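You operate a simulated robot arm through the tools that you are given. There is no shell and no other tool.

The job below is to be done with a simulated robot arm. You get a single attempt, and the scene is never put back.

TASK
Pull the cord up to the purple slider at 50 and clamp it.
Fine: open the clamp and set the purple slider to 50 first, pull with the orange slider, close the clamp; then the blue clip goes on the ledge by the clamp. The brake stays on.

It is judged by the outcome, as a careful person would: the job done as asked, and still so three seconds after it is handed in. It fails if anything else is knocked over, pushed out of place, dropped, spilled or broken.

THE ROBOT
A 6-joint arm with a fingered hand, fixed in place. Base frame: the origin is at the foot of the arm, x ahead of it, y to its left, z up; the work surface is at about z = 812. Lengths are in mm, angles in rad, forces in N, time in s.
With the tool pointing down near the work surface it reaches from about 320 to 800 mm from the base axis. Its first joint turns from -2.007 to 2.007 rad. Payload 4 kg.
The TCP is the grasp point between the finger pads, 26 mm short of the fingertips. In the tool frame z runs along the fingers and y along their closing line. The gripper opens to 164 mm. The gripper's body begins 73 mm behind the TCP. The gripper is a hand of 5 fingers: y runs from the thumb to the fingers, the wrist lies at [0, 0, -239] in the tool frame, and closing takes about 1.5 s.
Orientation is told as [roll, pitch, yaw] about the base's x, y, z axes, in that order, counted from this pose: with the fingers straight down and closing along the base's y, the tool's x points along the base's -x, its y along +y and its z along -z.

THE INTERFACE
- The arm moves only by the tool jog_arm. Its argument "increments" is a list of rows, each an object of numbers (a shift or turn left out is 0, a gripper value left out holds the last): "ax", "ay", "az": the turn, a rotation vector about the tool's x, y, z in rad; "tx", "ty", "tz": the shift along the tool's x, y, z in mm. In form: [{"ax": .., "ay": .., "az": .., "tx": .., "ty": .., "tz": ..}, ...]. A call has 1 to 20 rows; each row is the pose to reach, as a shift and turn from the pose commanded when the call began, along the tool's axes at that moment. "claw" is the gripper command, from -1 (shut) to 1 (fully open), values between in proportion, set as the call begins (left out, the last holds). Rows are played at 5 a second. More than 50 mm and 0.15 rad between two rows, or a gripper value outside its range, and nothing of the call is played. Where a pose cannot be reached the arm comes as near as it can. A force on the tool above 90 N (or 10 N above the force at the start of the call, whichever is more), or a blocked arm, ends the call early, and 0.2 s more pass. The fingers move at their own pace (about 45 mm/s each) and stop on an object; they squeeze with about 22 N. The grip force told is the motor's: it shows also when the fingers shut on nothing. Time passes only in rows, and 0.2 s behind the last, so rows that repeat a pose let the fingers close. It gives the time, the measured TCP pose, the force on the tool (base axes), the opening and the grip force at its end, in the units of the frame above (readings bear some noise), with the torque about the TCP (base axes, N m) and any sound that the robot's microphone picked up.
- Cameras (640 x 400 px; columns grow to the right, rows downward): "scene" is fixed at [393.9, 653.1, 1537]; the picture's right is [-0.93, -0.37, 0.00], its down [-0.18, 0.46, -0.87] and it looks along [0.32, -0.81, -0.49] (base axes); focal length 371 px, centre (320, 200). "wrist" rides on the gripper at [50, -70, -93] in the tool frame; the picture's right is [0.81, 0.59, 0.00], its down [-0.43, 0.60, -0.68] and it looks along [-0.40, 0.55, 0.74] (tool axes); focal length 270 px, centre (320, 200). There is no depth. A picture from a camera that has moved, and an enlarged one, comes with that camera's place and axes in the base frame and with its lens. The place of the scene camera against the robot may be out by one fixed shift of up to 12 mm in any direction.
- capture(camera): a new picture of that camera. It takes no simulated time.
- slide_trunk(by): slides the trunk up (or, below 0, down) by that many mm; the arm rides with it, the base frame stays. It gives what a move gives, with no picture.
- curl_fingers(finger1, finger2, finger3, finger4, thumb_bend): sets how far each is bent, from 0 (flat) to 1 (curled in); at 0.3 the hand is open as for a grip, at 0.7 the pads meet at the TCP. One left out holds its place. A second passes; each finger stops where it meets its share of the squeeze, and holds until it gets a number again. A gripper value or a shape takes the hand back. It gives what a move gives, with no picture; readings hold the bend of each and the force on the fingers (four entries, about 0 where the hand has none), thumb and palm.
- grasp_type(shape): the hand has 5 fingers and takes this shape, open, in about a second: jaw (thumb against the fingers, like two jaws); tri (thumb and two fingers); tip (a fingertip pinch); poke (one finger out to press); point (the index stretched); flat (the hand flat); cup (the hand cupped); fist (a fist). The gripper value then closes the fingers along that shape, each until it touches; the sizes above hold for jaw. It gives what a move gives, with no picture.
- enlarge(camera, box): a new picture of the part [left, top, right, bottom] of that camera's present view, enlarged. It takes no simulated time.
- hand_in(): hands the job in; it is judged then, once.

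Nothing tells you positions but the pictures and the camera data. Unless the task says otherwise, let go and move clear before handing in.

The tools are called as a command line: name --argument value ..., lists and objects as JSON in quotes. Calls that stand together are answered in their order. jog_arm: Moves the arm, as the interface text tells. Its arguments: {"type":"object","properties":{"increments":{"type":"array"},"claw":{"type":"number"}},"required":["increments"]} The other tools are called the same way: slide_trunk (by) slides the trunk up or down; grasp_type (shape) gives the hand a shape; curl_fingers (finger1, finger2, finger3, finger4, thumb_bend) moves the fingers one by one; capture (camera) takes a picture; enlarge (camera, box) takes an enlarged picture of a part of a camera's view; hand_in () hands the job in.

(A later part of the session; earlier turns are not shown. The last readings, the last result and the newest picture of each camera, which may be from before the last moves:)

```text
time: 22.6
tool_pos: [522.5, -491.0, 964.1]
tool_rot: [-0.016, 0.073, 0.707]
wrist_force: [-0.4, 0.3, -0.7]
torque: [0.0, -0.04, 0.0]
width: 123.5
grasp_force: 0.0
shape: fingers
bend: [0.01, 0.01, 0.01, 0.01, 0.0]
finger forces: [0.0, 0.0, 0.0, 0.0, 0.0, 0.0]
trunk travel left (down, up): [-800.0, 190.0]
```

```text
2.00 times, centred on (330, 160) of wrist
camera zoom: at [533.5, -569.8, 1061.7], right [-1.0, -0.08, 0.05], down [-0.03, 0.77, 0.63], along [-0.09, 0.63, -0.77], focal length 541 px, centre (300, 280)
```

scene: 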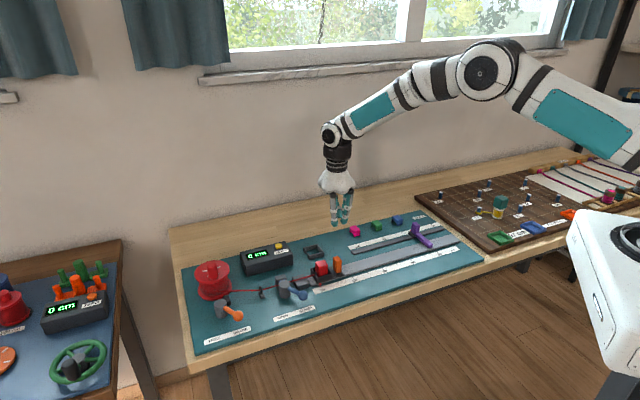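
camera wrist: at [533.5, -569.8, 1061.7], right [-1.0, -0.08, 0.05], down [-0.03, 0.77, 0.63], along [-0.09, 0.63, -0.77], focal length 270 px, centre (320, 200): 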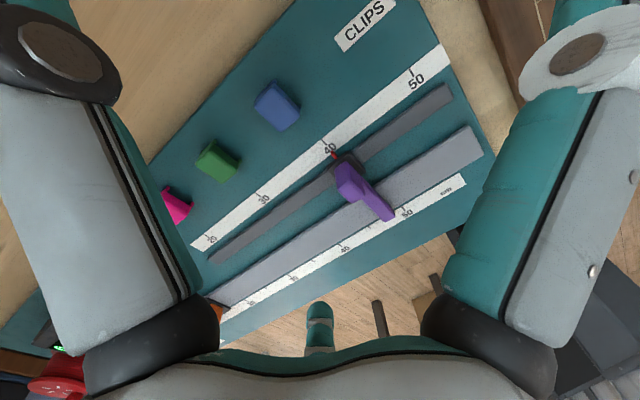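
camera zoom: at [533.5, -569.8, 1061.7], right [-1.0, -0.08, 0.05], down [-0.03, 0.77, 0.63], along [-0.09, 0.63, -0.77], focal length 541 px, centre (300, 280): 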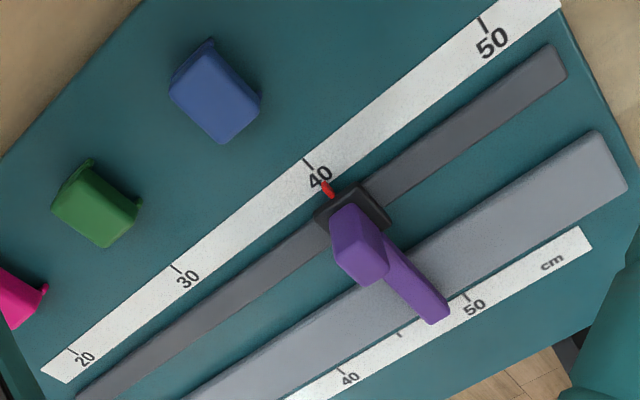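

The clamp is open and undisturbed. The purple slider's red pointer reads about 40.3, so it needs ~97 mm more. That pose was near a wrist limit, so I'll turn the tool −90° (yaw ≈ −0.8), which suits this area, and look again above the purple knob.

jog_arm --increments '[{"tx": -6, "ty": 8, "tz": -2, "az": 0.143}, {"tx": -12, "ty": 15, "tz": -4, "az": 0.286}, {"tx": -18, "ty": 23, "tz": -6, "az": 0.428}, {"tx": -25, "ty": 31, "tz": -8, "az": 0.571}, {"tx": -31, "ty": 38, "tz": -10, "az": 0.714}, {"tx": -37, "ty": 46, "tz": -11, "az": 0.857}, {"tx": -43, "ty": 54, "tz": -12, "az": 1.0}, {"tx": -49, "ty": 62, "tz": -13, "az": 1.142}, {"tx": -55, "ty": 70, "tz": -14, "az": 1.285}, {"tx": -62, "ty": 78, "tz": -16, "az": 1.428}, {"tx": -68, "ty": 85, "tz": -17, "az": 1.571}, {"tx": -68, "ty": 85, "tz": -17, "az": 1.571}]'

capture --camera "wrist"

capture --camera "scene"

```text
time: 25.2
tool_pos: [517.5, -382.4, 974.0]
tool_rot: [-0.074, -0.015, -0.864]
wrist_force: [0.1, 0.2, 0.4]
torque: [0.0, -0.01, -0.04]
width: 123.6
grasp_force: 0.1
shape: fingers
bend: [0.01, 0.01, 0.01, 0.01, 0.0]
finger forces: [0.0, 0.0, 0.0, 0.0, 0.0, 0.1]
trunk travel left (down, up): [-800.0, 190.0]
```

```text
taken
camera wrist: at [436.9, -381.9, 1071.4], right [-0.08, 1.0, -0.06], down [0.76, 0.1, 0.64], along [0.64, 0.01, -0.77], focal length 270 px, centre (320, 200)
```

wrist: 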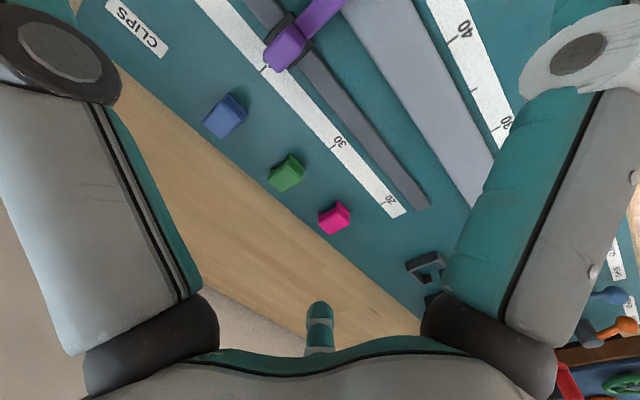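

```text
taken
```

scene: 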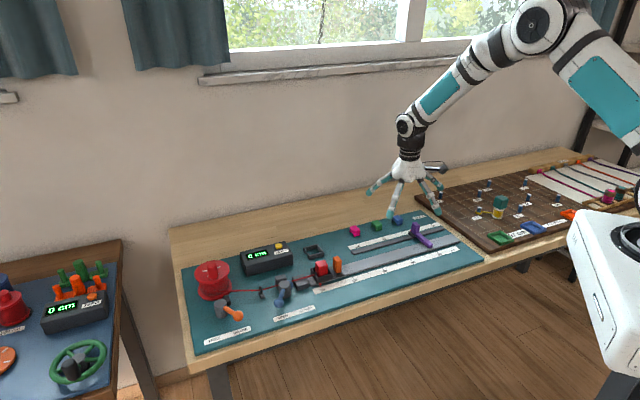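

The arm is a little tilted from the unreachable pose. I'll square it up and shift so the wrist camera looks at the purple slider.

jog_arm --increments '[{"tx": 16, "ty": -40, "ax": -0.03, "ay": 0.005, "az": -0.02}, {"tx": 32, "ty": -80, "ax": -0.06, "ay": 0.01, "az": -0.05}, {"tx": 48, "ty": -120, "ax": -0.074, "ay": 0.015, "az": -0.068}, {"tx": 64, "ty": -160, "ax": -0.074, "ay": 0.015, "az": -0.068}, {"tx": 64, "ty": -160, "ax": -0.074, "ay": 0.015, "az": -0.068}]'

capture --camera "wrist"

enlarge --camera "wrist" --box '[230, 90, 430, 290]'

```text
time: 26.4
tool_pos: [355.8, -437.1, 985.1]
tool_rot: [-0.002, 0.002, -0.793]
wrist_force: [-0.1, 0.6, 0.2]
torque: [0.0, 0.02, -0.01]
width: 123.6
grasp_force: 0.0
shape: fingers
bend: [0.01, 0.01, 0.01, 0.01, 0.0]
finger forces: [0.1, 0.0, 0.0, 0.0, 0.1, 0.0]
trunk travel left (down, up): [-800.0, 190.0]
```

```text
taken
camera wrist: at [270.5, -449.4, 1078.3], right [-0.15, 0.99, 0.0], down [0.73, 0.11, 0.68], along [0.67, 0.1, -0.74], focal length 270 px, centre (320, 200)
```

wrist: 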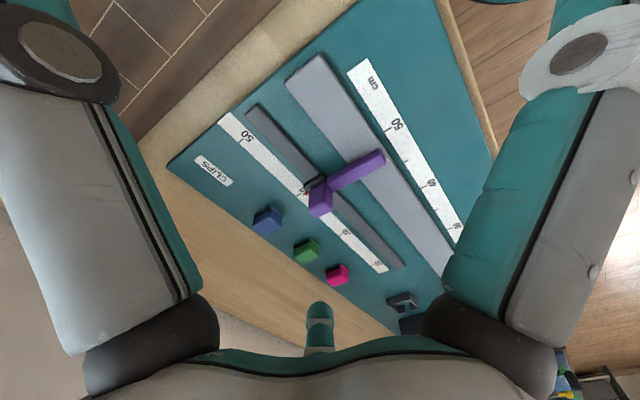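

```text
2.00 times, centred on (330, 190) of wrist
camera zoom: at [270.5, -449.4, 1078.3], right [-0.15, 0.99, 0.0], down [0.73, 0.11, 0.68], along [0.67, 0.1, -0.74], focal length 541 px, centre (300, 220)
```

zoom: 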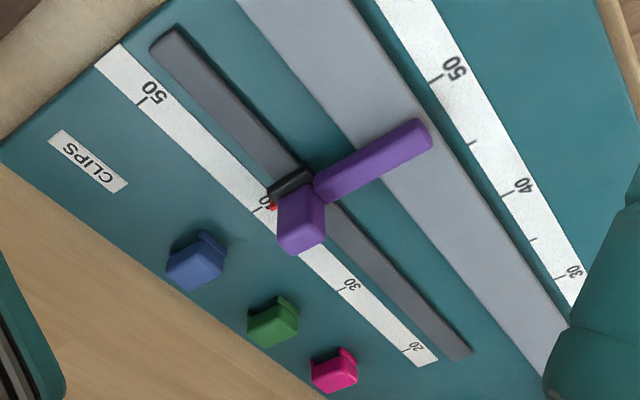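

Excellent view. The board axis is at ~46.2°, the surface is at z≈814, the purple knob top is near (474,−417,868), and the blue clip is visible too. I'll zoom in on the pointer for a finer reading.

enlarge --camera "wrist" --box '[275, 155, 375, 225]'

enlarge --camera "wrist" --box '[240, 190, 300, 240]'

enlarge --camera "scene" --box '[385, 200, 475, 270]'

```text
5.71 times, centred on (325, 190) of wrist
camera zoom: at [270.5, -449.4, 1078.3], right [-0.15, 0.99, 0.0], down [0.73, 0.11, 0.68], along [0.67, 0.1, -0.74], focal length 1544 px, centre (291, 257)
```

zoom: 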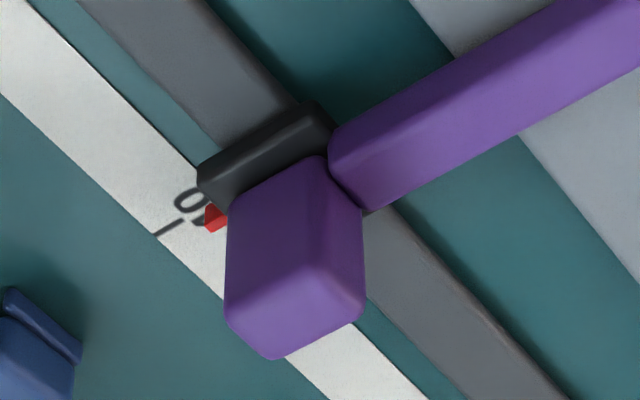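

```text
8.00 times, centred on (270, 215) of wrist
camera zoom: at [270.5, -449.4, 1078.3], right [-0.15, 0.99, 0.0], down [0.73, 0.11, 0.68], along [0.67, 0.1, -0.74], focal length 2162 px, centre (720, 80)
```

zoom: 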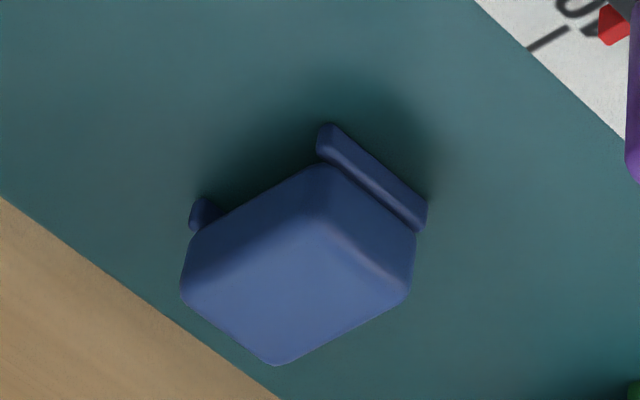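

```text
5.71 times, centred on (430, 235) of scene
camera zoom: at [393.9, 653.1, 1537.0], right [-0.93, -0.37, 0.0], down [-0.18, 0.46, -0.87], along [0.32, -0.81, -0.49], focal length 2120 px, centre (-309, 0)
```

zoom: 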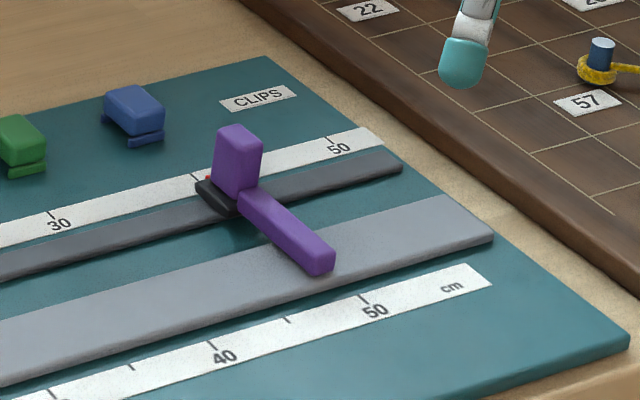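

The knob is about 14×21 mm, top ≈870, centre (475,−416). I'll set up a thumb + two-finger grip with fingers 1 and 4 flared out of the way, position above the knob, and check alignment before descending.

curl_fingers --finger1 0 --finger2 0.3 --finger3 0.3 --finger4 0 --thumb_bend 0.3

jog_arm --increments '[{"tx": -23, "ty": 33, "az": -0.01}, {"tx": -46, "ty": 66, "az": -0.02}, {"tx": -68.6, "ty": 99.7, "az": -0.028}, {"tx": -68.6, "ty": 99.7, "tz": 35, "az": -0.028}, {"tx": -68.6, "ty": 99.7, "tz": 65, "az": -0.028}, {"tx": -68.6, "ty": 99.7, "tz": 65, "az": -0.028}]'

capture --camera "wrist"

enlarge --camera "scene" --box '[350, 140, 490, 270]'

```text
time: 27.4
tool_pos: [355.2, -437.9, 985.7]
tool_rot: [0.002, 0.001, -0.795]
wrist_force: [0.6, 0.1, 0.1]
torque: [-0.01, 0.0, 0.0]
width: 110.2
grasp_force: 0.0
shape: fingers
bend: [0.01, 0.3, 0.3, 0.01, 0.3]
finger forces: [0.0, 0.1, 0.1, 0.0, 0.0, 0.0]
trunk travel left (down, up): [-800.0, 190.0]
```

```text
time: 28.8
tool_pos: [474.9, -415.6, 920.2]
tool_rot: [0.001, 0.001, -0.769]
wrist_force: [-0.2, 0.2, -0.3]
torque: [-0.03, 0.02, -0.02]
width: 110.2
grasp_force: 0.1
shape: fingers
bend: [0.01, 0.3, 0.3, 0.01, 0.3]
finger forces: [0.1, 0.1, 0.0, 0.1, 0.0, 0.1]
trunk travel left (down, up): [-800.0, 190.0]
```

```text
taken
camera wrist: at [390.3, -429.9, 1013.4], right [-0.17, 0.98, 0.0], down [0.73, 0.13, 0.68], along [0.67, 0.12, -0.74], focal length 270 px, centre (320, 200)
```

wrist: 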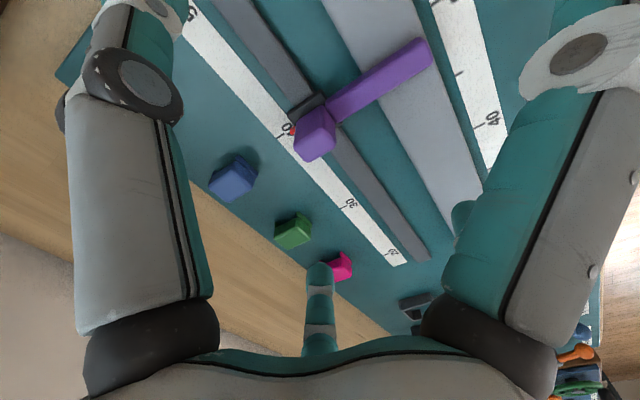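

```text
3.08 times, centred on (420, 205) of scene
camera zoom: at [393.9, 653.1, 1537.0], right [-0.93, -0.37, 0.0], down [-0.18, 0.46, -0.87], along [0.32, -0.81, -0.49], focal length 1141 px, centre (12, 185)
```

zoom: 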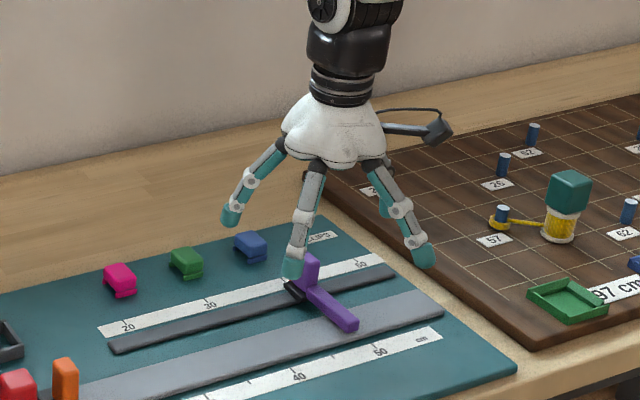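

The alignment over the knob looks good (prediction vs picture within ~3 mm). I'll descend to the grip height.

jog_arm --increments '[{"tz": 14}, {"tz": 28}, {"tz": 42}, {"tz": 55}, {"tz": 55}]'

capture --camera "wrist"

enlarge --camera "scene" --box '[370, 180, 470, 270]'

```text
time: 30.0
tool_pos: [473.4, -415.8, 865.5]
tool_rot: [-0.002, 0.002, -0.765]
wrist_force: [-0.2, 0.1, 0.2]
torque: [0.02, 0.0, 0.01]
width: 110.0
grasp_force: 0.1
shape: fingers
bend: [0.01, 0.3, 0.3, 0.01, 0.3]
finger forces: [0.0, 0.0, 0.1, 0.1, 0.0, 0.1]
trunk travel left (down, up): [-800.0, 190.0]
```

```text
taken
camera wrist: at [389.6, -430.2, 958.7], right [-0.17, 0.98, 0.0], down [0.73, 0.13, 0.68], along [0.67, 0.12, -0.74], focal length 270 px, centre (320, 200)
```

wrist: 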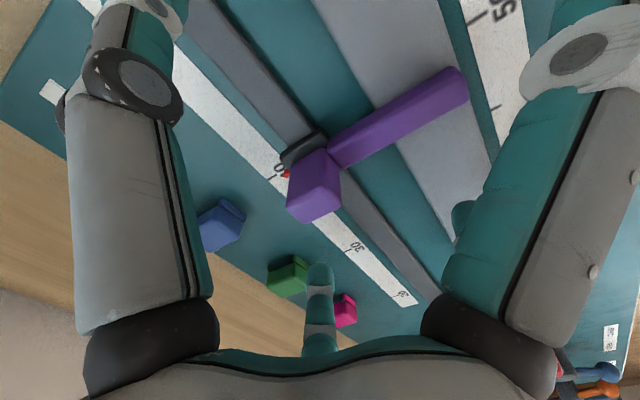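

```text
4.44 times, centred on (420, 225) of scene
camera zoom: at [393.9, 653.1, 1537.0], right [-0.93, -0.37, 0.0], down [-0.18, 0.46, -0.87], along [0.32, -0.81, -0.49], focal length 1649 px, centre (-124, 89)
```

zoom: 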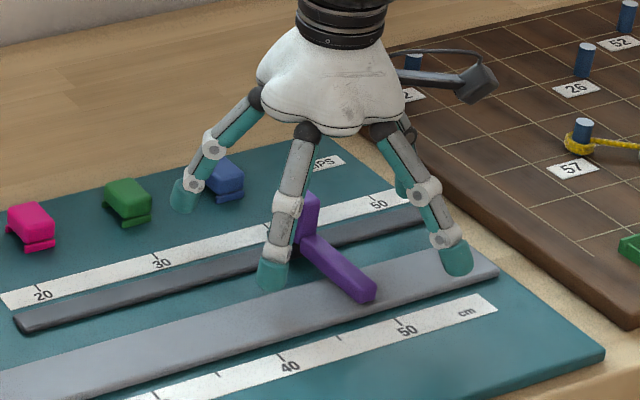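

The knob sits at the grasp centre and nothing is touching. I'll close the thumb and fingers 2 and 3 on it.

curl_fingers --finger2 0.7 --finger3 0.7 --thumb_bend 0.7

capture --camera "wrist"

enlarge --camera "scene" --box '[370, 180, 470, 270]'

```text
time: 31.0
tool_pos: [474.8, -415.1, 865.1]
tool_rot: [0.001, 0.002, -0.766]
wrist_force: [3.2, 3.0, -1.0]
torque: [0.07, -0.02, 0.02]
width: 100.3
grasp_force: 6.8
shape: fingers
bend: [0.01, 0.66, 0.64, 0.01, 0.68]
finger forces: [0.0, 4.4, 5.0, 0.1, 4.1, 0.1]
trunk travel left (down, up): [-800.0, 190.0]
```

```text
taken
camera wrist: at [389.9, -429.8, 958.6], right [-0.17, 0.98, 0.0], down [0.73, 0.13, 0.68], along [0.67, 0.12, -0.74], focal length 270 px, centre (320, 200)
```

wrist: 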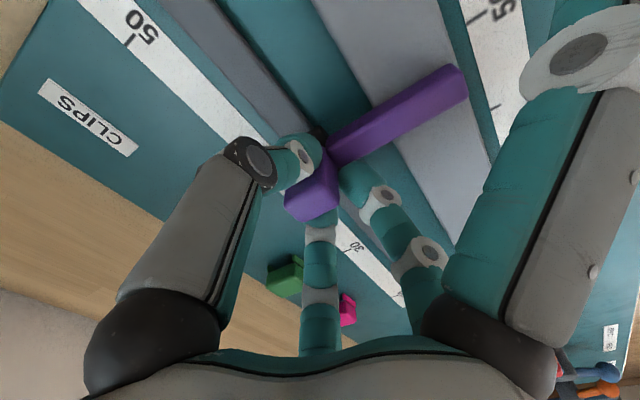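

```text
4.44 times, centred on (420, 225) of scene
camera zoom: at [393.9, 653.1, 1537.0], right [-0.93, -0.37, 0.0], down [-0.18, 0.46, -0.87], along [0.32, -0.81, -0.49], focal length 1649 px, centre (-124, 89)
```

zoom: 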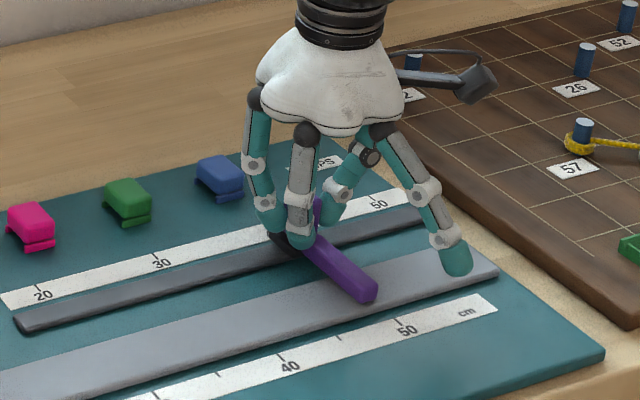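

The grip is good, about 4–5 N on each digit. I'll slide the purple knob 90 mm along the rail and then read the pointer.

jog_arm --increments '[{"ty": -12}, {"ty": -25}, {"ty": -38}, {"ty": -51}, {"ty": -64}, {"ty": -77}, {"ty": -90}, {"ty": -90}]'

capture --camera "wrist"

enlarge --camera "scene" --box '[370, 180, 490, 280]'

```text
time: 32.8
tool_pos: [410.8, -480.5, 865.9]
tool_rot: [-0.001, 0.002, -0.768]
wrist_force: [-0.5, 7.1, 1.1]
torque: [0.17, 0.03, 0.03]
width: 100.6
grasp_force: 7.7
shape: fingers
bend: [0.01, 0.65, 0.65, 0.01, 0.69]
finger forces: [0.1, 5.5, 5.0, 0.0, 4.7, 0.1]
trunk travel left (down, up): [-800.0, 190.0]
```

```text
taken
camera wrist: at [327.0, -494.6, 959.1], right [-0.17, 0.98, 0.0], down [0.73, 0.13, 0.68], along [0.67, 0.12, -0.74], focal length 270 px, centre (320, 200)
```

wrist: 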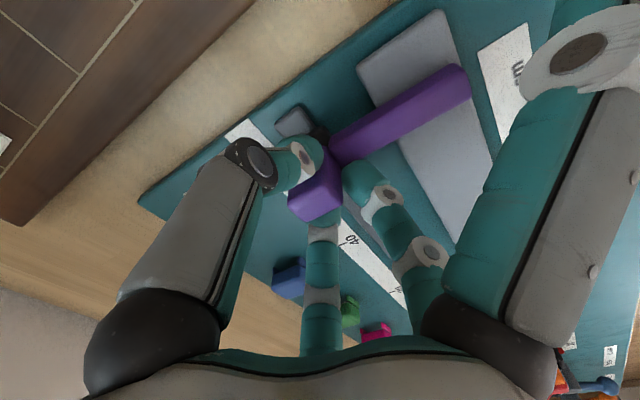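

```text
4.00 times, centred on (430, 230) of scene
camera zoom: at [393.9, 653.1, 1537.0], right [-0.93, -0.37, 0.0], down [-0.18, 0.46, -0.87], along [0.32, -0.81, -0.49], focal length 1484 px, centre (-120, 80)
```

zoom: 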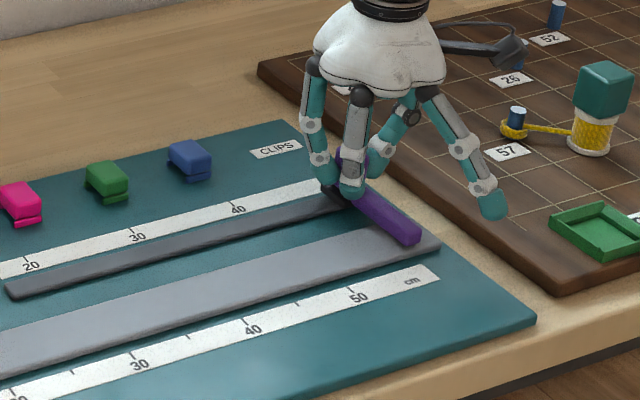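

The knob has moved about 90 mm. I'll zoom in to see whether the pointer and 50 mark are visible past the thumb.

enlarge --camera "wrist" --box '[215, 90, 365, 190]'

enlarge --camera "scene" --box '[425, 210, 485, 255]'

```text
4.00 times, centred on (290, 140) of wrist
camera zoom: at [327.0, -494.6, 959.1], right [-0.17, 0.98, 0.0], down [0.73, 0.13, 0.68], along [0.67, 0.12, -0.74], focal length 1081 px, centre (440, 440)
```

zoom: 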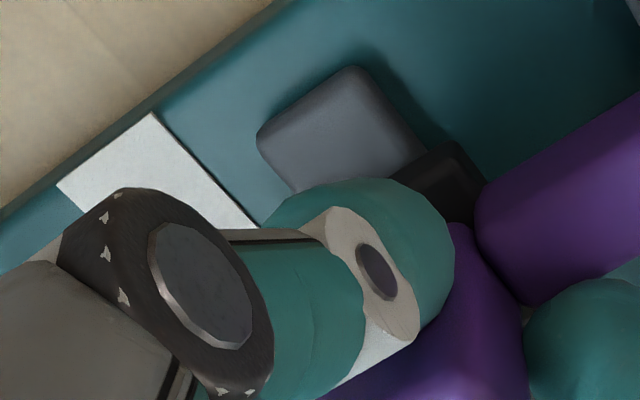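

```text
8.89 times, centred on (455, 232) of scene
camera zoom: at [393.9, 653.1, 1537.0], right [-0.93, -0.37, 0.0], down [-0.18, 0.46, -0.87], along [0.32, -0.81, -0.49], focal length 3297 px, centre (-880, -89)
```

zoom: 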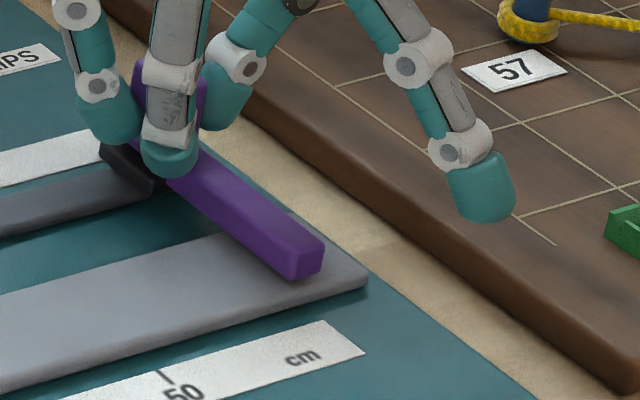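

The thumb hides the pointer, so I'll open the grip in place to read the scale.

curl_fingers --finger2 0.3 --finger3 0.3 --thumb_bend 0.3

capture --camera "wrist"

enlarge --camera "wrist" --box '[225, 90, 375, 190]'

```text
time: 33.8
tool_pos: [411.6, -480.6, 865.7]
tool_rot: [-0.001, 0.002, -0.766]
wrist_force: [0.3, -0.2, -0.2]
torque: [-0.04, 0.01, 0.02]
width: 110.2
grasp_force: 0.0
shape: fingers
bend: [0.01, 0.3, 0.3, 0.01, 0.3]
finger forces: [0.0, 0.0, 0.0, 0.0, 0.0, 0.0]
trunk travel left (down, up): [-800.0, 190.0]
```

```text
taken
camera wrist: at [327.7, -494.9, 959.0], right [-0.17, 0.98, 0.0], down [0.73, 0.13, 0.68], along [0.67, 0.12, -0.74], focal length 270 px, centre (320, 200)
```

wrist: 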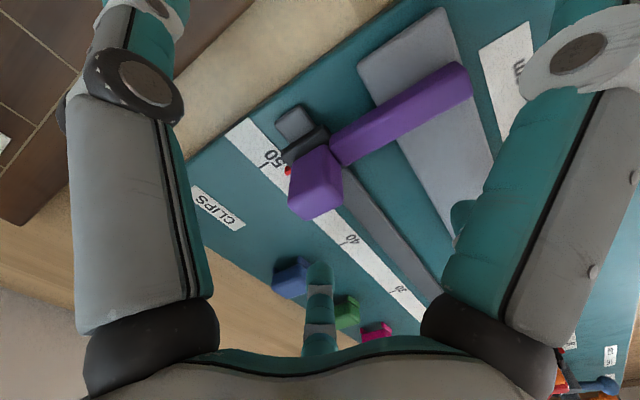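

```text
4.00 times, centred on (300, 140) of wrist
camera zoom: at [327.7, -494.9, 959.0], right [-0.17, 0.98, 0.0], down [0.73, 0.13, 0.68], along [0.67, 0.12, -0.74], focal length 1081 px, centre (400, 440)
```

zoom: 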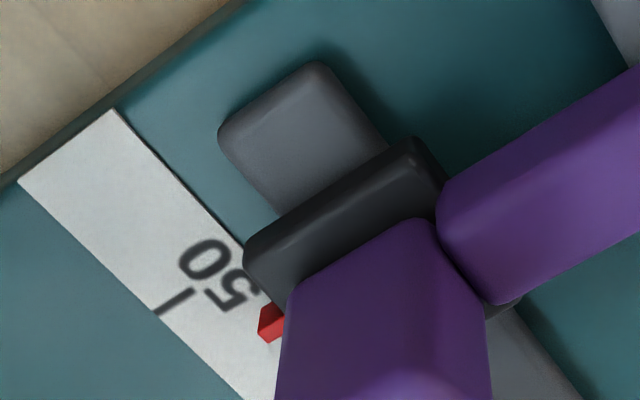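

The pointer reads about 49 — roughly 10–11 mm short of 50. I'll regrip and move 10 mm more.

curl_fingers --finger2 0.7 --finger3 0.7 --thumb_bend 0.7

jog_arm --increments '[{"ty": -3}, {"ty": -6}, {"ty": -10}, {"ty": -10}]'

curl_fingers --finger2 0.3 --finger3 0.3 --thumb_bend 0.3

enlarge --camera "wrist" --box '[225, 90, 375, 190]'

```text
time: 34.8
tool_pos: [412.9, -480.7, 866.5]
tool_rot: [0.0, 0.0, -0.767]
wrist_force: [-0.8, 0.1, -0.4]
torque: [-0.05, 0.02, 0.01]
width: 100.1
grasp_force: 7.8
shape: fingers
bend: [0.01, 0.65, 0.65, 0.01, 0.67]
finger forces: [0.0, 4.5, 3.9, 0.0, 6.6, 0.1]
trunk travel left (down, up): [-800.0, 190.0]
```

```text
time: 35.8
tool_pos: [406.4, -487.9, 866.0]
tool_rot: [0.001, 0.002, -0.766]
wrist_force: [4.4, 7.2, 2.2]
torque: [0.16, -0.09, 0.03]
width: 100.4
grasp_force: 8.1
shape: fingers
bend: [0.01, 0.65, 0.65, 0.01, 0.68]
finger forces: [0.0, 6.9, 6.3, 0.0, 3.7, 0.0]
trunk travel left (down, up): [-800.0, 190.0]
```

```text
time: 36.8
tool_pos: [404.5, -487.3, 865.0]
tool_rot: [0.001, 0.001, -0.767]
wrist_force: [-0.1, -0.4, -0.6]
torque: [0.01, -0.01, -0.03]
width: 110.1
grasp_force: 0.0
shape: fingers
bend: [0.01, 0.3, 0.3, 0.01, 0.3]
finger forces: [0.0, 0.0, 0.1, 0.1, 0.0, 0.0]
trunk travel left (down, up): [-800.0, 190.0]
```

```text
4.00 times, centred on (300, 140) of wrist
camera zoom: at [320.7, -502.3, 958.5], right [-0.17, 0.98, 0.0], down [0.73, 0.13, 0.68], along [0.67, 0.12, -0.74], focal length 1081 px, centre (400, 440)
```

zoom: 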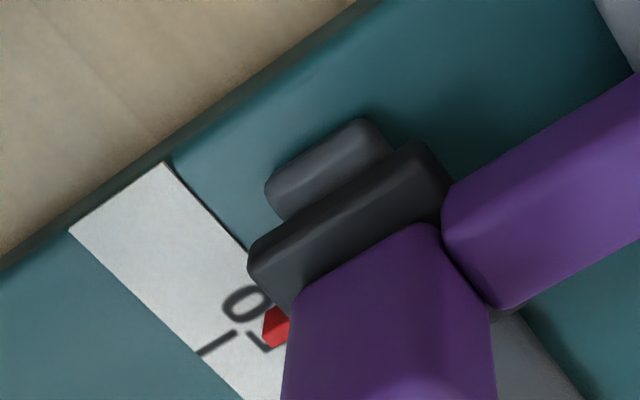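

The pointer is now within ~0–2 mm of 50, with parallax limiting the reading. I'll rise and view it from a point with no parallax along the scale.

jog_arm --increments '[{"tz": -28}, {"tz": -57.5}, {"tx": -15, "ty": 36, "tz": -57.5}, {"tx": -29.8, "ty": 72.9, "tz": -57.5}, {"tx": -29.8, "ty": 72.9, "tz": -57.5}]'

capture --camera "wrist"

enlarge --camera "wrist" --box '[190, 0, 310, 80]'

```text
time: 38.0
tool_pos: [477.1, -456.0, 921.7]
tool_rot: [0.0, 0.002, -0.768]
wrist_force: [-0.9, -0.5, -0.1]
torque: [0.01, -0.01, -0.04]
width: 109.7
grasp_force: 0.1
shape: fingers
bend: [0.01, 0.3, 0.3, 0.01, 0.3]
finger forces: [0.1, 0.1, 0.0, 0.0, 0.0, 0.0]
trunk travel left (down, up): [-800.0, 190.0]
```

```text
taken
camera wrist: at [392.7, -470.5, 1016.2], right [-0.17, 0.98, 0.0], down [0.73, 0.13, 0.68], along [0.67, 0.12, -0.74], focal length 270 px, centre (320, 200)
```

wrist: 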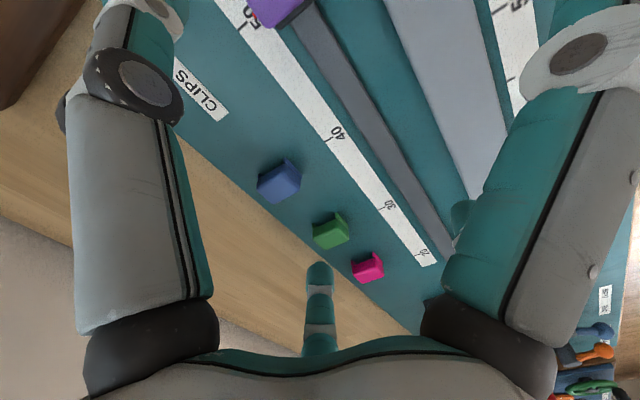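

```text
5.00 times, centred on (250, 40) of wrist
camera zoom: at [392.7, -470.5, 1016.2], right [-0.17, 0.98, 0.0], down [0.73, 0.13, 0.68], along [0.67, 0.12, -0.74], focal length 1351 px, centre (670, 1000)
```

zoom: 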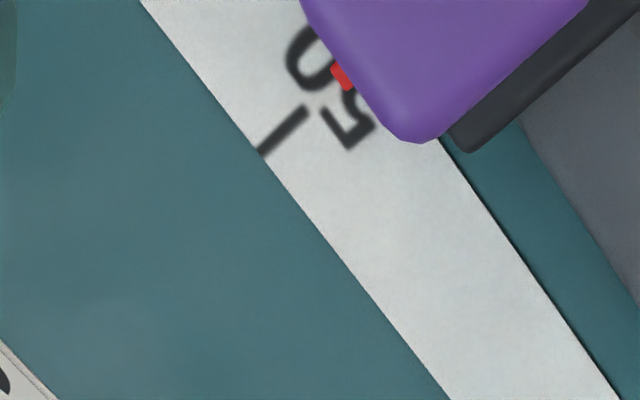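

The pointer lines up with the 50 tick within ~0.5 mm. Next is the orange slider near (658,−147): I'll turn to yaw ≈ −0.45 so finger 4 opposes fingers 1 and 2 across the rail, and move above it.

jog_arm --increments '[{"tz": -28}, {"tx": 9.4, "ty": 38.7, "tz": -28, "az": -0.04}, {"tx": 18.8, "ty": 77.3, "tz": -28, "az": -0.08}, {"tx": 28.1, "ty": 116, "tz": -28, "az": -0.12}, {"tx": 37.5, "ty": 154.7, "tz": -28, "az": -0.16}, {"tx": 46.9, "ty": 193.3, "tz": -28, "az": -0.2}, {"tx": 56.3, "ty": 232, "tz": -28, "az": -0.24}, {"tx": 65.6, "ty": 270.7, "tz": -28, "az": -0.28}, {"tx": 75, "ty": 309.3, "tz": -28, "az": -0.318}, {"tx": 84.4, "ty": 348, "tz": -28, "az": -0.318}, {"tx": 84.4, "ty": 348, "tz": -28, "az": -0.318}]'

curl_fingers --finger1 0.3 --finger2 0.3 --finger3 0 --finger4 0.3 --thumb_bend 0

capture --camera "wrist"

capture --camera "scene"

```text
time: 40.4
tool_pos: [657.4, -145.8, 950.7]
tool_rot: [0.0, 0.0, -0.45]
wrist_force: [0.1, -0.6, -0.8]
torque: [-0.03, -0.03, -0.01]
width: 110.2
grasp_force: 0.0
shape: fingers
bend: [0.01, 0.3, 0.3, 0.01, 0.3]
finger forces: [0.0, 0.0, 0.0, 0.1, 0.0, 0.0]
trunk travel left (down, up): [-800.0, 190.0]
```

```text
time: 41.4
tool_pos: [656.1, -146.2, 950.1]
tool_rot: [0.0, 0.001, -0.448]
wrist_force: [0.2, 0.2, -0.4]
torque: [-0.02, 0.03, 0.01]
width: 111.4
grasp_force: 0.0
shape: fingers
bend: [0.3, 0.3, 0.01, 0.3, 0.0]
finger forces: [0.1, 0.0, 0.0, 0.0, 0.0, 0.0]
trunk travel left (down, up): [-800.0, 190.0]
```

```text
taken
camera wrist: at [581.7, -185.6, 1044.3], right [-0.47, 0.88, 0.0], down [0.65, 0.35, 0.68], along [0.6, 0.32, -0.74], focal length 270 px, centre (320, 200)
```

wrist: 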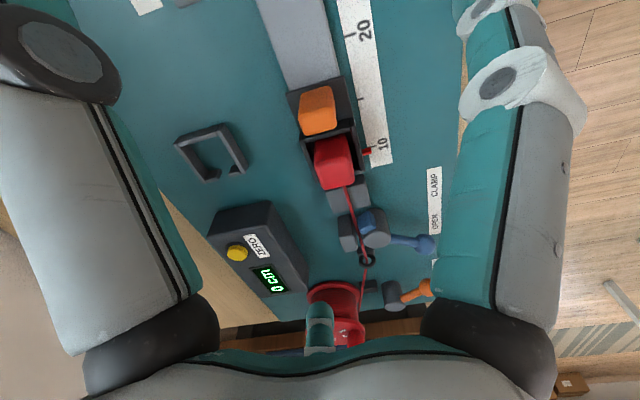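

```text
taken
```

scene: 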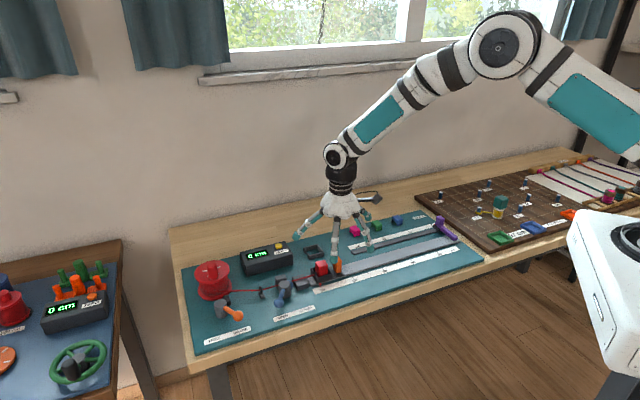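

I'll zoom in to check the orange handle's position against the grasp point.

enlarge --camera "wrist" --box '[270, 60, 390, 210]'

enlarge --camera "scene" --box '[290, 200, 390, 290]'

```text
2.67 times, centred on (330, 135) of wrist
camera zoom: at [581.7, -185.6, 1044.3], right [-0.47, 0.88, 0.0], down [0.65, 0.35, 0.68], along [0.6, 0.32, -0.74], focal length 721 px, centre (293, 373)
```

zoom: 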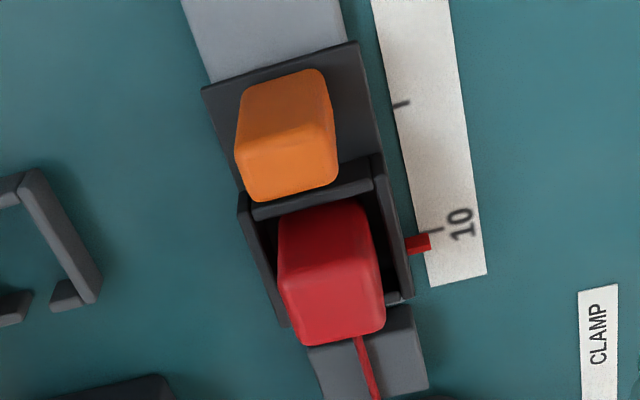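

```text
4.44 times, centred on (340, 245) of scene
camera zoom: at [393.9, 653.1, 1537.0], right [-0.93, -0.37, 0.0], down [-0.18, 0.46, -0.87], along [0.32, -0.81, -0.49], focal length 1649 px, centre (231, 0)
```

zoom: 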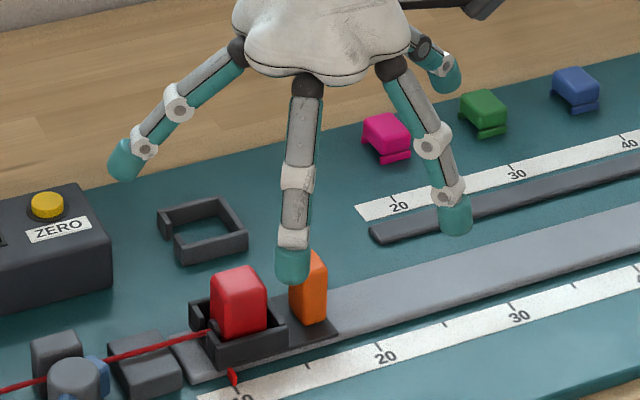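

The orange handle centre is (658.5,−144.5), about 14×23 mm, right under the grasp point. I'll narrow the fingers slightly and descend to z≈869 so the tips stay above the tray wall.

curl_fingers --finger1 0.4 --finger2 0.4 --finger4 0.4

jog_arm --increments '[{"tz": 20}, {"tz": 40}, {"tz": 60}, {"tz": 72}, {"tz": 81}, {"tz": 81}]'

capture --camera "wrist"

enlarge --camera "scene" --box '[290, 210, 390, 300]'

```text
time: 42.4
tool_pos: [657.1, -145.3, 951.7]
tool_rot: [0.0, 0.002, -0.448]
wrist_force: [0.1, 0.3, -0.8]
torque: [0.04, 0.0, 0.01]
width: 105.4
grasp_force: 0.0
shape: fingers
bend: [0.4, 0.4, 0.01, 0.4, 0.0]
finger forces: [0.0, 0.0, 0.1, 0.0, 0.0, 0.0]
trunk travel left (down, up): [-800.0, 190.0]
```

```text
time: 43.8
tool_pos: [657.7, -146.5, 869.6]
tool_rot: [0.0, 0.002, -0.45]
wrist_force: [0.7, 0.7, 0.1]
torque: [0.01, -0.01, -0.03]
width: 105.5
grasp_force: 0.0
shape: fingers
bend: [0.4, 0.4, 0.01, 0.4, 0.0]
finger forces: [0.0, 0.0, 0.1, 0.0, 0.0, 0.0]
trunk travel left (down, up): [-800.0, 190.0]
```

```text
taken
camera wrist: at [582.1, -186.5, 962.5], right [-0.47, 0.88, 0.0], down [0.65, 0.35, 0.68], along [0.6, 0.32, -0.74], focal length 270 px, centre (320, 200)
```

wrist: 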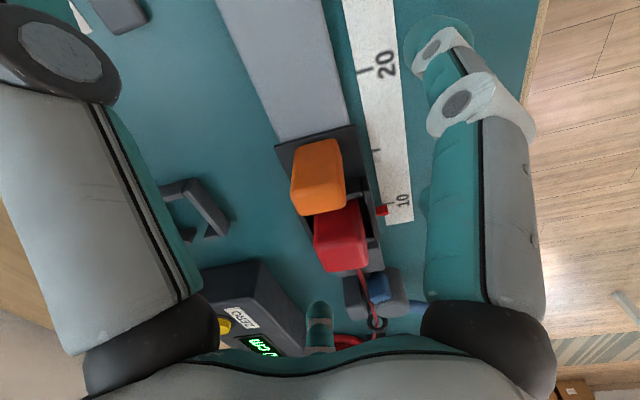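

```text
4.44 times, centred on (340, 255) of scene
camera zoom: at [393.9, 653.1, 1537.0], right [-0.93, -0.37, 0.0], down [-0.18, 0.46, -0.87], along [0.32, -0.81, -0.49], focal length 1649 px, centre (231, -44)
```

zoom: 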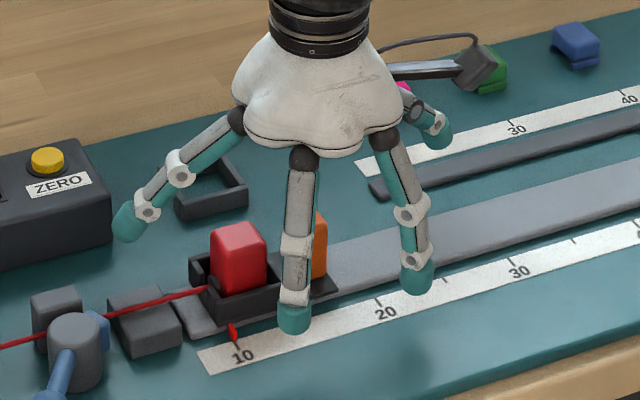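

Everything is clear. I'll close fingers 1, 2 and 4 onto the orange handle.

curl_fingers --finger1 0.7 --finger2 0.7 --finger4 0.7

capture --camera "wrist"

enlarge --camera "scene" --box '[290, 210, 390, 300]'

```text
time: 44.8
tool_pos: [658.0, -145.9, 869.1]
tool_rot: [0.001, 0.002, -0.449]
wrist_force: [-2.9, 1.6, 0.0]
torque: [0.0, 0.02, 0.03]
width: 100.9
grasp_force: 7.1
shape: fingers
bend: [0.65, 0.65, 0.01, 0.64, 0.0]
finger forces: [4.7, 5.1, 0.0, 6.3, 0.0, 0.0]
trunk travel left (down, up): [-800.0, 190.0]
```

```text
taken
camera wrist: at [581.9, -186.3, 962.6], right [-0.47, 0.88, 0.0], down [0.65, 0.35, 0.68], along [0.6, 0.32, -0.74], focal length 270 px, centre (320, 200)
```

wrist: 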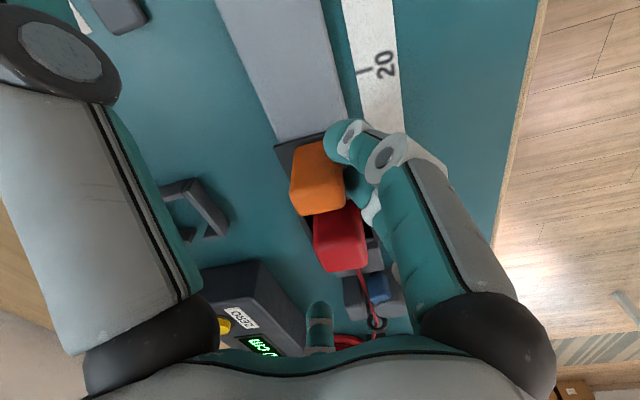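

```text
4.44 times, centred on (340, 255) of scene
camera zoom: at [393.9, 653.1, 1537.0], right [-0.93, -0.37, 0.0], down [-0.18, 0.46, -0.87], along [0.32, -0.81, -0.49], focal length 1649 px, centre (231, -44)
```

zoom: 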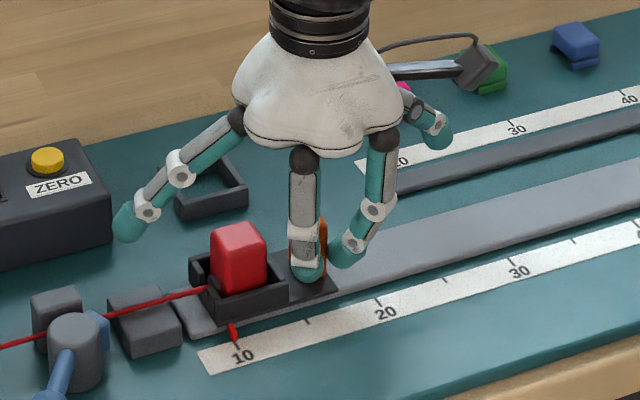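

The grip is solid, 5–6 N per finger. I'll pull 60 mm along the rail first and check that the sled and cord follow.

jog_arm --increments '[{"tx": 3.1, "ty": -9.5}, {"tx": 6.2, "ty": -19}, {"tx": 9.3, "ty": -28.5}, {"tx": 12.4, "ty": -38}, {"tx": 15.5, "ty": -47.5}, {"tx": 18.6, "ty": -57}]'

enlarge --camera "scene" --box '[180, 200, 420, 340]'

capture --camera "wrist"

```text
time: 46.2
tool_pos: [616.5, -188.6, 868.4]
tool_rot: [0.001, 0.002, -0.447]
wrist_force: [3.1, 3.9, 0.7]
torque: [0.13, -0.06, 0.05]
width: 102.0
grasp_force: 7.0
shape: fingers
bend: [0.69, 0.64, 0.01, 0.65, 0.0]
finger forces: [1.1, 6.3, 0.0, 5.1, 0.0, 0.1]
trunk travel left (down, up): [-800.0, 190.0]
```

```text
2.67 times, centred on (300, 270) of scene
camera zoom: at [393.9, 653.1, 1537.0], right [-0.93, -0.37, 0.0], down [-0.18, 0.46, -0.87], along [0.32, -0.81, -0.49], focal length 989 px, centre (373, 13)
```

zoom: 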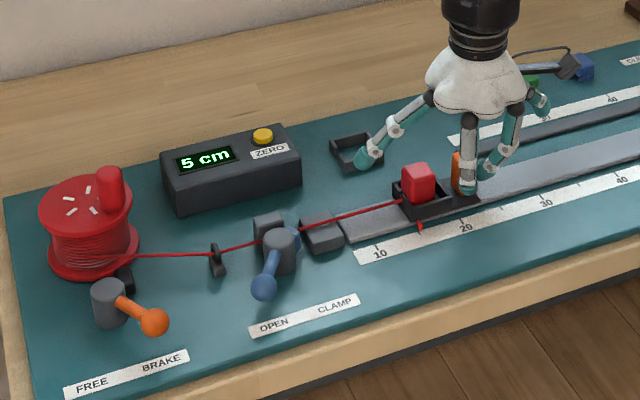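

```text
taken
camera wrist: at [541.1, -229.5, 962.9], right [-0.47, 0.88, 0.0], down [0.65, 0.35, 0.68], along [0.6, 0.32, -0.74], focal length 270 px, centre (320, 200)
```

wrist: 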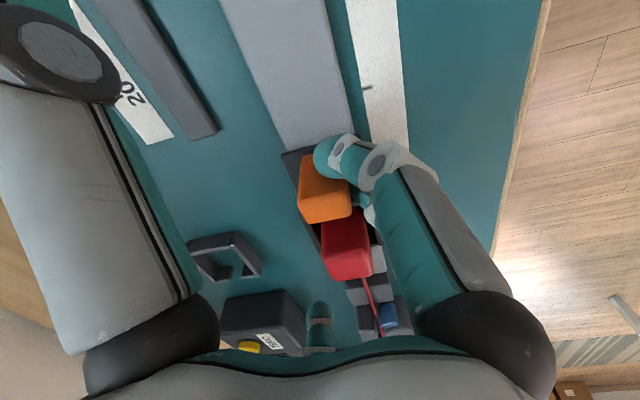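

The display shows 5 cm and the sled follows with ~8 N of drag and only ~3 mm of slip. I'll keep pulling.

jog_arm --increments '[{"tx": 3.1, "ty": -9.5}, {"tx": 6.2, "ty": -19}, {"tx": 9.3, "ty": -28.5}, {"tx": 12.4, "ty": -38}, {"tx": 15.5, "ty": -47.5}, {"tx": 18.6, "ty": -57}, {"tx": 21.7, "ty": -66.5}, {"tx": 24.8, "ty": -76}, {"tx": 27.9, "ty": -85.5}, {"tx": 31, "ty": -95}]'

enlarge --camera "scene" --box '[180, 190, 440, 340]'

capture --camera "wrist"

```text
time: 48.4
tool_pos: [547.7, -262.0, 868.9]
tool_rot: [0.0, 0.001, -0.449]
wrist_force: [0.4, 7.8, 2.5]
torque: [0.23, -0.02, 0.02]
width: 102.1
grasp_force: 6.8
shape: fingers
bend: [0.69, 0.63, 0.01, 0.66, 0.0]
finger forces: [0.9, 8.3, 0.0, 3.9, 0.0, 0.0]
trunk travel left (down, up): [-800.0, 190.0]
```

```text
2.46 times, centred on (310, 265) of scene
camera zoom: at [393.9, 653.1, 1537.0], right [-0.93, -0.37, 0.0], down [-0.18, 0.46, -0.87], along [0.32, -0.81, -0.49], focal length 913 px, centre (345, 40)
```

zoom: 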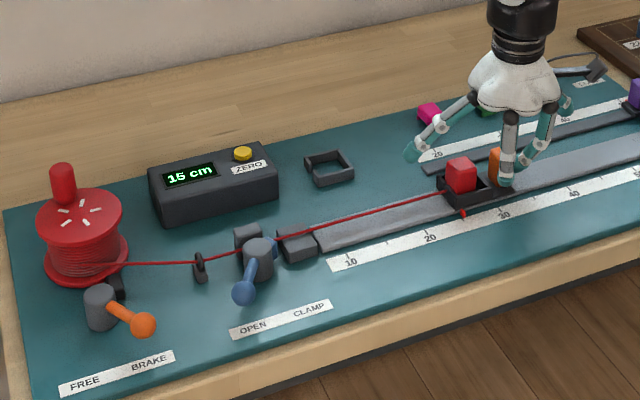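

```text
taken
camera wrist: at [471.7, -301.7, 962.6], right [-0.47, 0.88, 0.0], down [0.65, 0.35, 0.68], along [0.6, 0.32, -0.74], focal length 270 px, centre (320, 200)
```

wrist: 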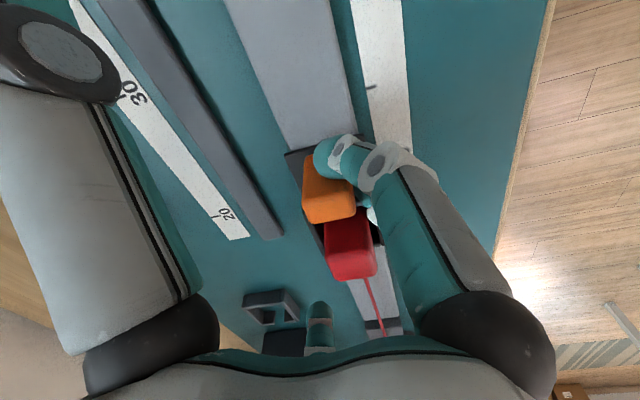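

15 cm now and slip is minimal; there's a small lateral load that I'll correct. I'll continue another 180 mm, which still leaves margin before the purple arm.

jog_arm --increments '[{"tx": 4.2, "ty": -9.3}, {"tx": 8.0, "ty": -18.5}, {"tx": 11.4, "ty": -27.8}, {"tx": 14.6, "ty": -37.3}, {"tx": 17.8, "ty": -46.8}, {"tx": 21.0, "ty": -56.3}, {"tx": 24.2, "ty": -65.8}, {"tx": 27.4, "ty": -75.2}, {"tx": 30.6, "ty": -84.7}, {"tx": 33.8, "ty": -94.2}, {"tx": 37.0, "ty": -103.7}, {"tx": 40.2, "ty": -113.2}, {"tx": 43.4, "ty": -122.6}, {"tx": 46.6, "ty": -132.1}, {"tx": 49.8, "ty": -141.6}, {"tx": 53.0, "ty": -151.1}, {"tx": 56.2, "ty": -160.6}, {"tx": 59.4, "ty": -170}]'

enlarge --camera "scene" --box '[190, 180, 500, 340]'

capture --camera "wrist"

```text
time: 52.2
tool_pos: [419.2, -389.3, 870.6]
tool_rot: [0.002, 0.0, -0.449]
wrist_force: [0.6, 6.4, 1.1]
torque: [0.19, -0.01, 0.04]
width: 102.4
grasp_force: 6.2
shape: fingers
bend: [0.69, 0.63, 0.01, 0.66, 0.0]
finger forces: [0.7, 7.9, 0.1, 3.6, 0.1, 0.0]
trunk travel left (down, up): [-800.0, 190.0]
```

```text
2.06 times, centred on (345, 260) of scene
camera zoom: at [393.9, 653.1, 1537.0], right [-0.93, -0.37, 0.0], down [-0.18, 0.46, -0.87], along [0.32, -0.81, -0.49], focal length 766 px, centre (268, 76)
```

zoom: 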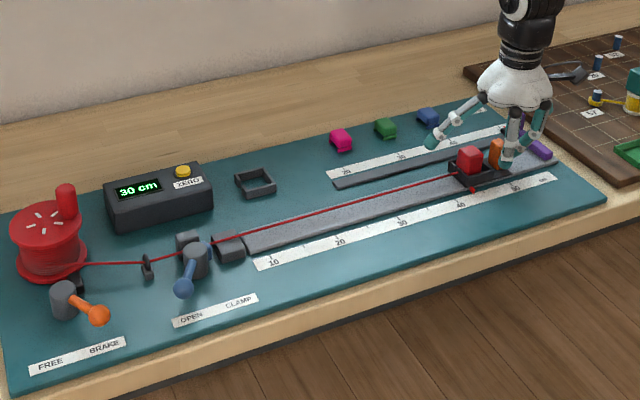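

```text
taken
camera wrist: at [344.3, -429.2, 963.2], right [-0.47, 0.88, 0.0], down [0.65, 0.35, 0.68], along [0.6, 0.32, -0.74], focal length 270 px, centre (320, 200)
```

wrist: 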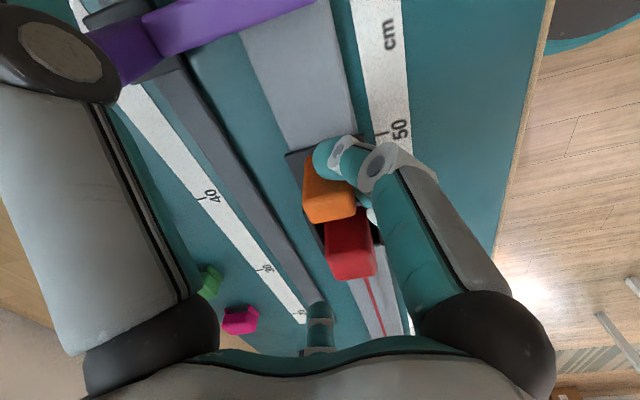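

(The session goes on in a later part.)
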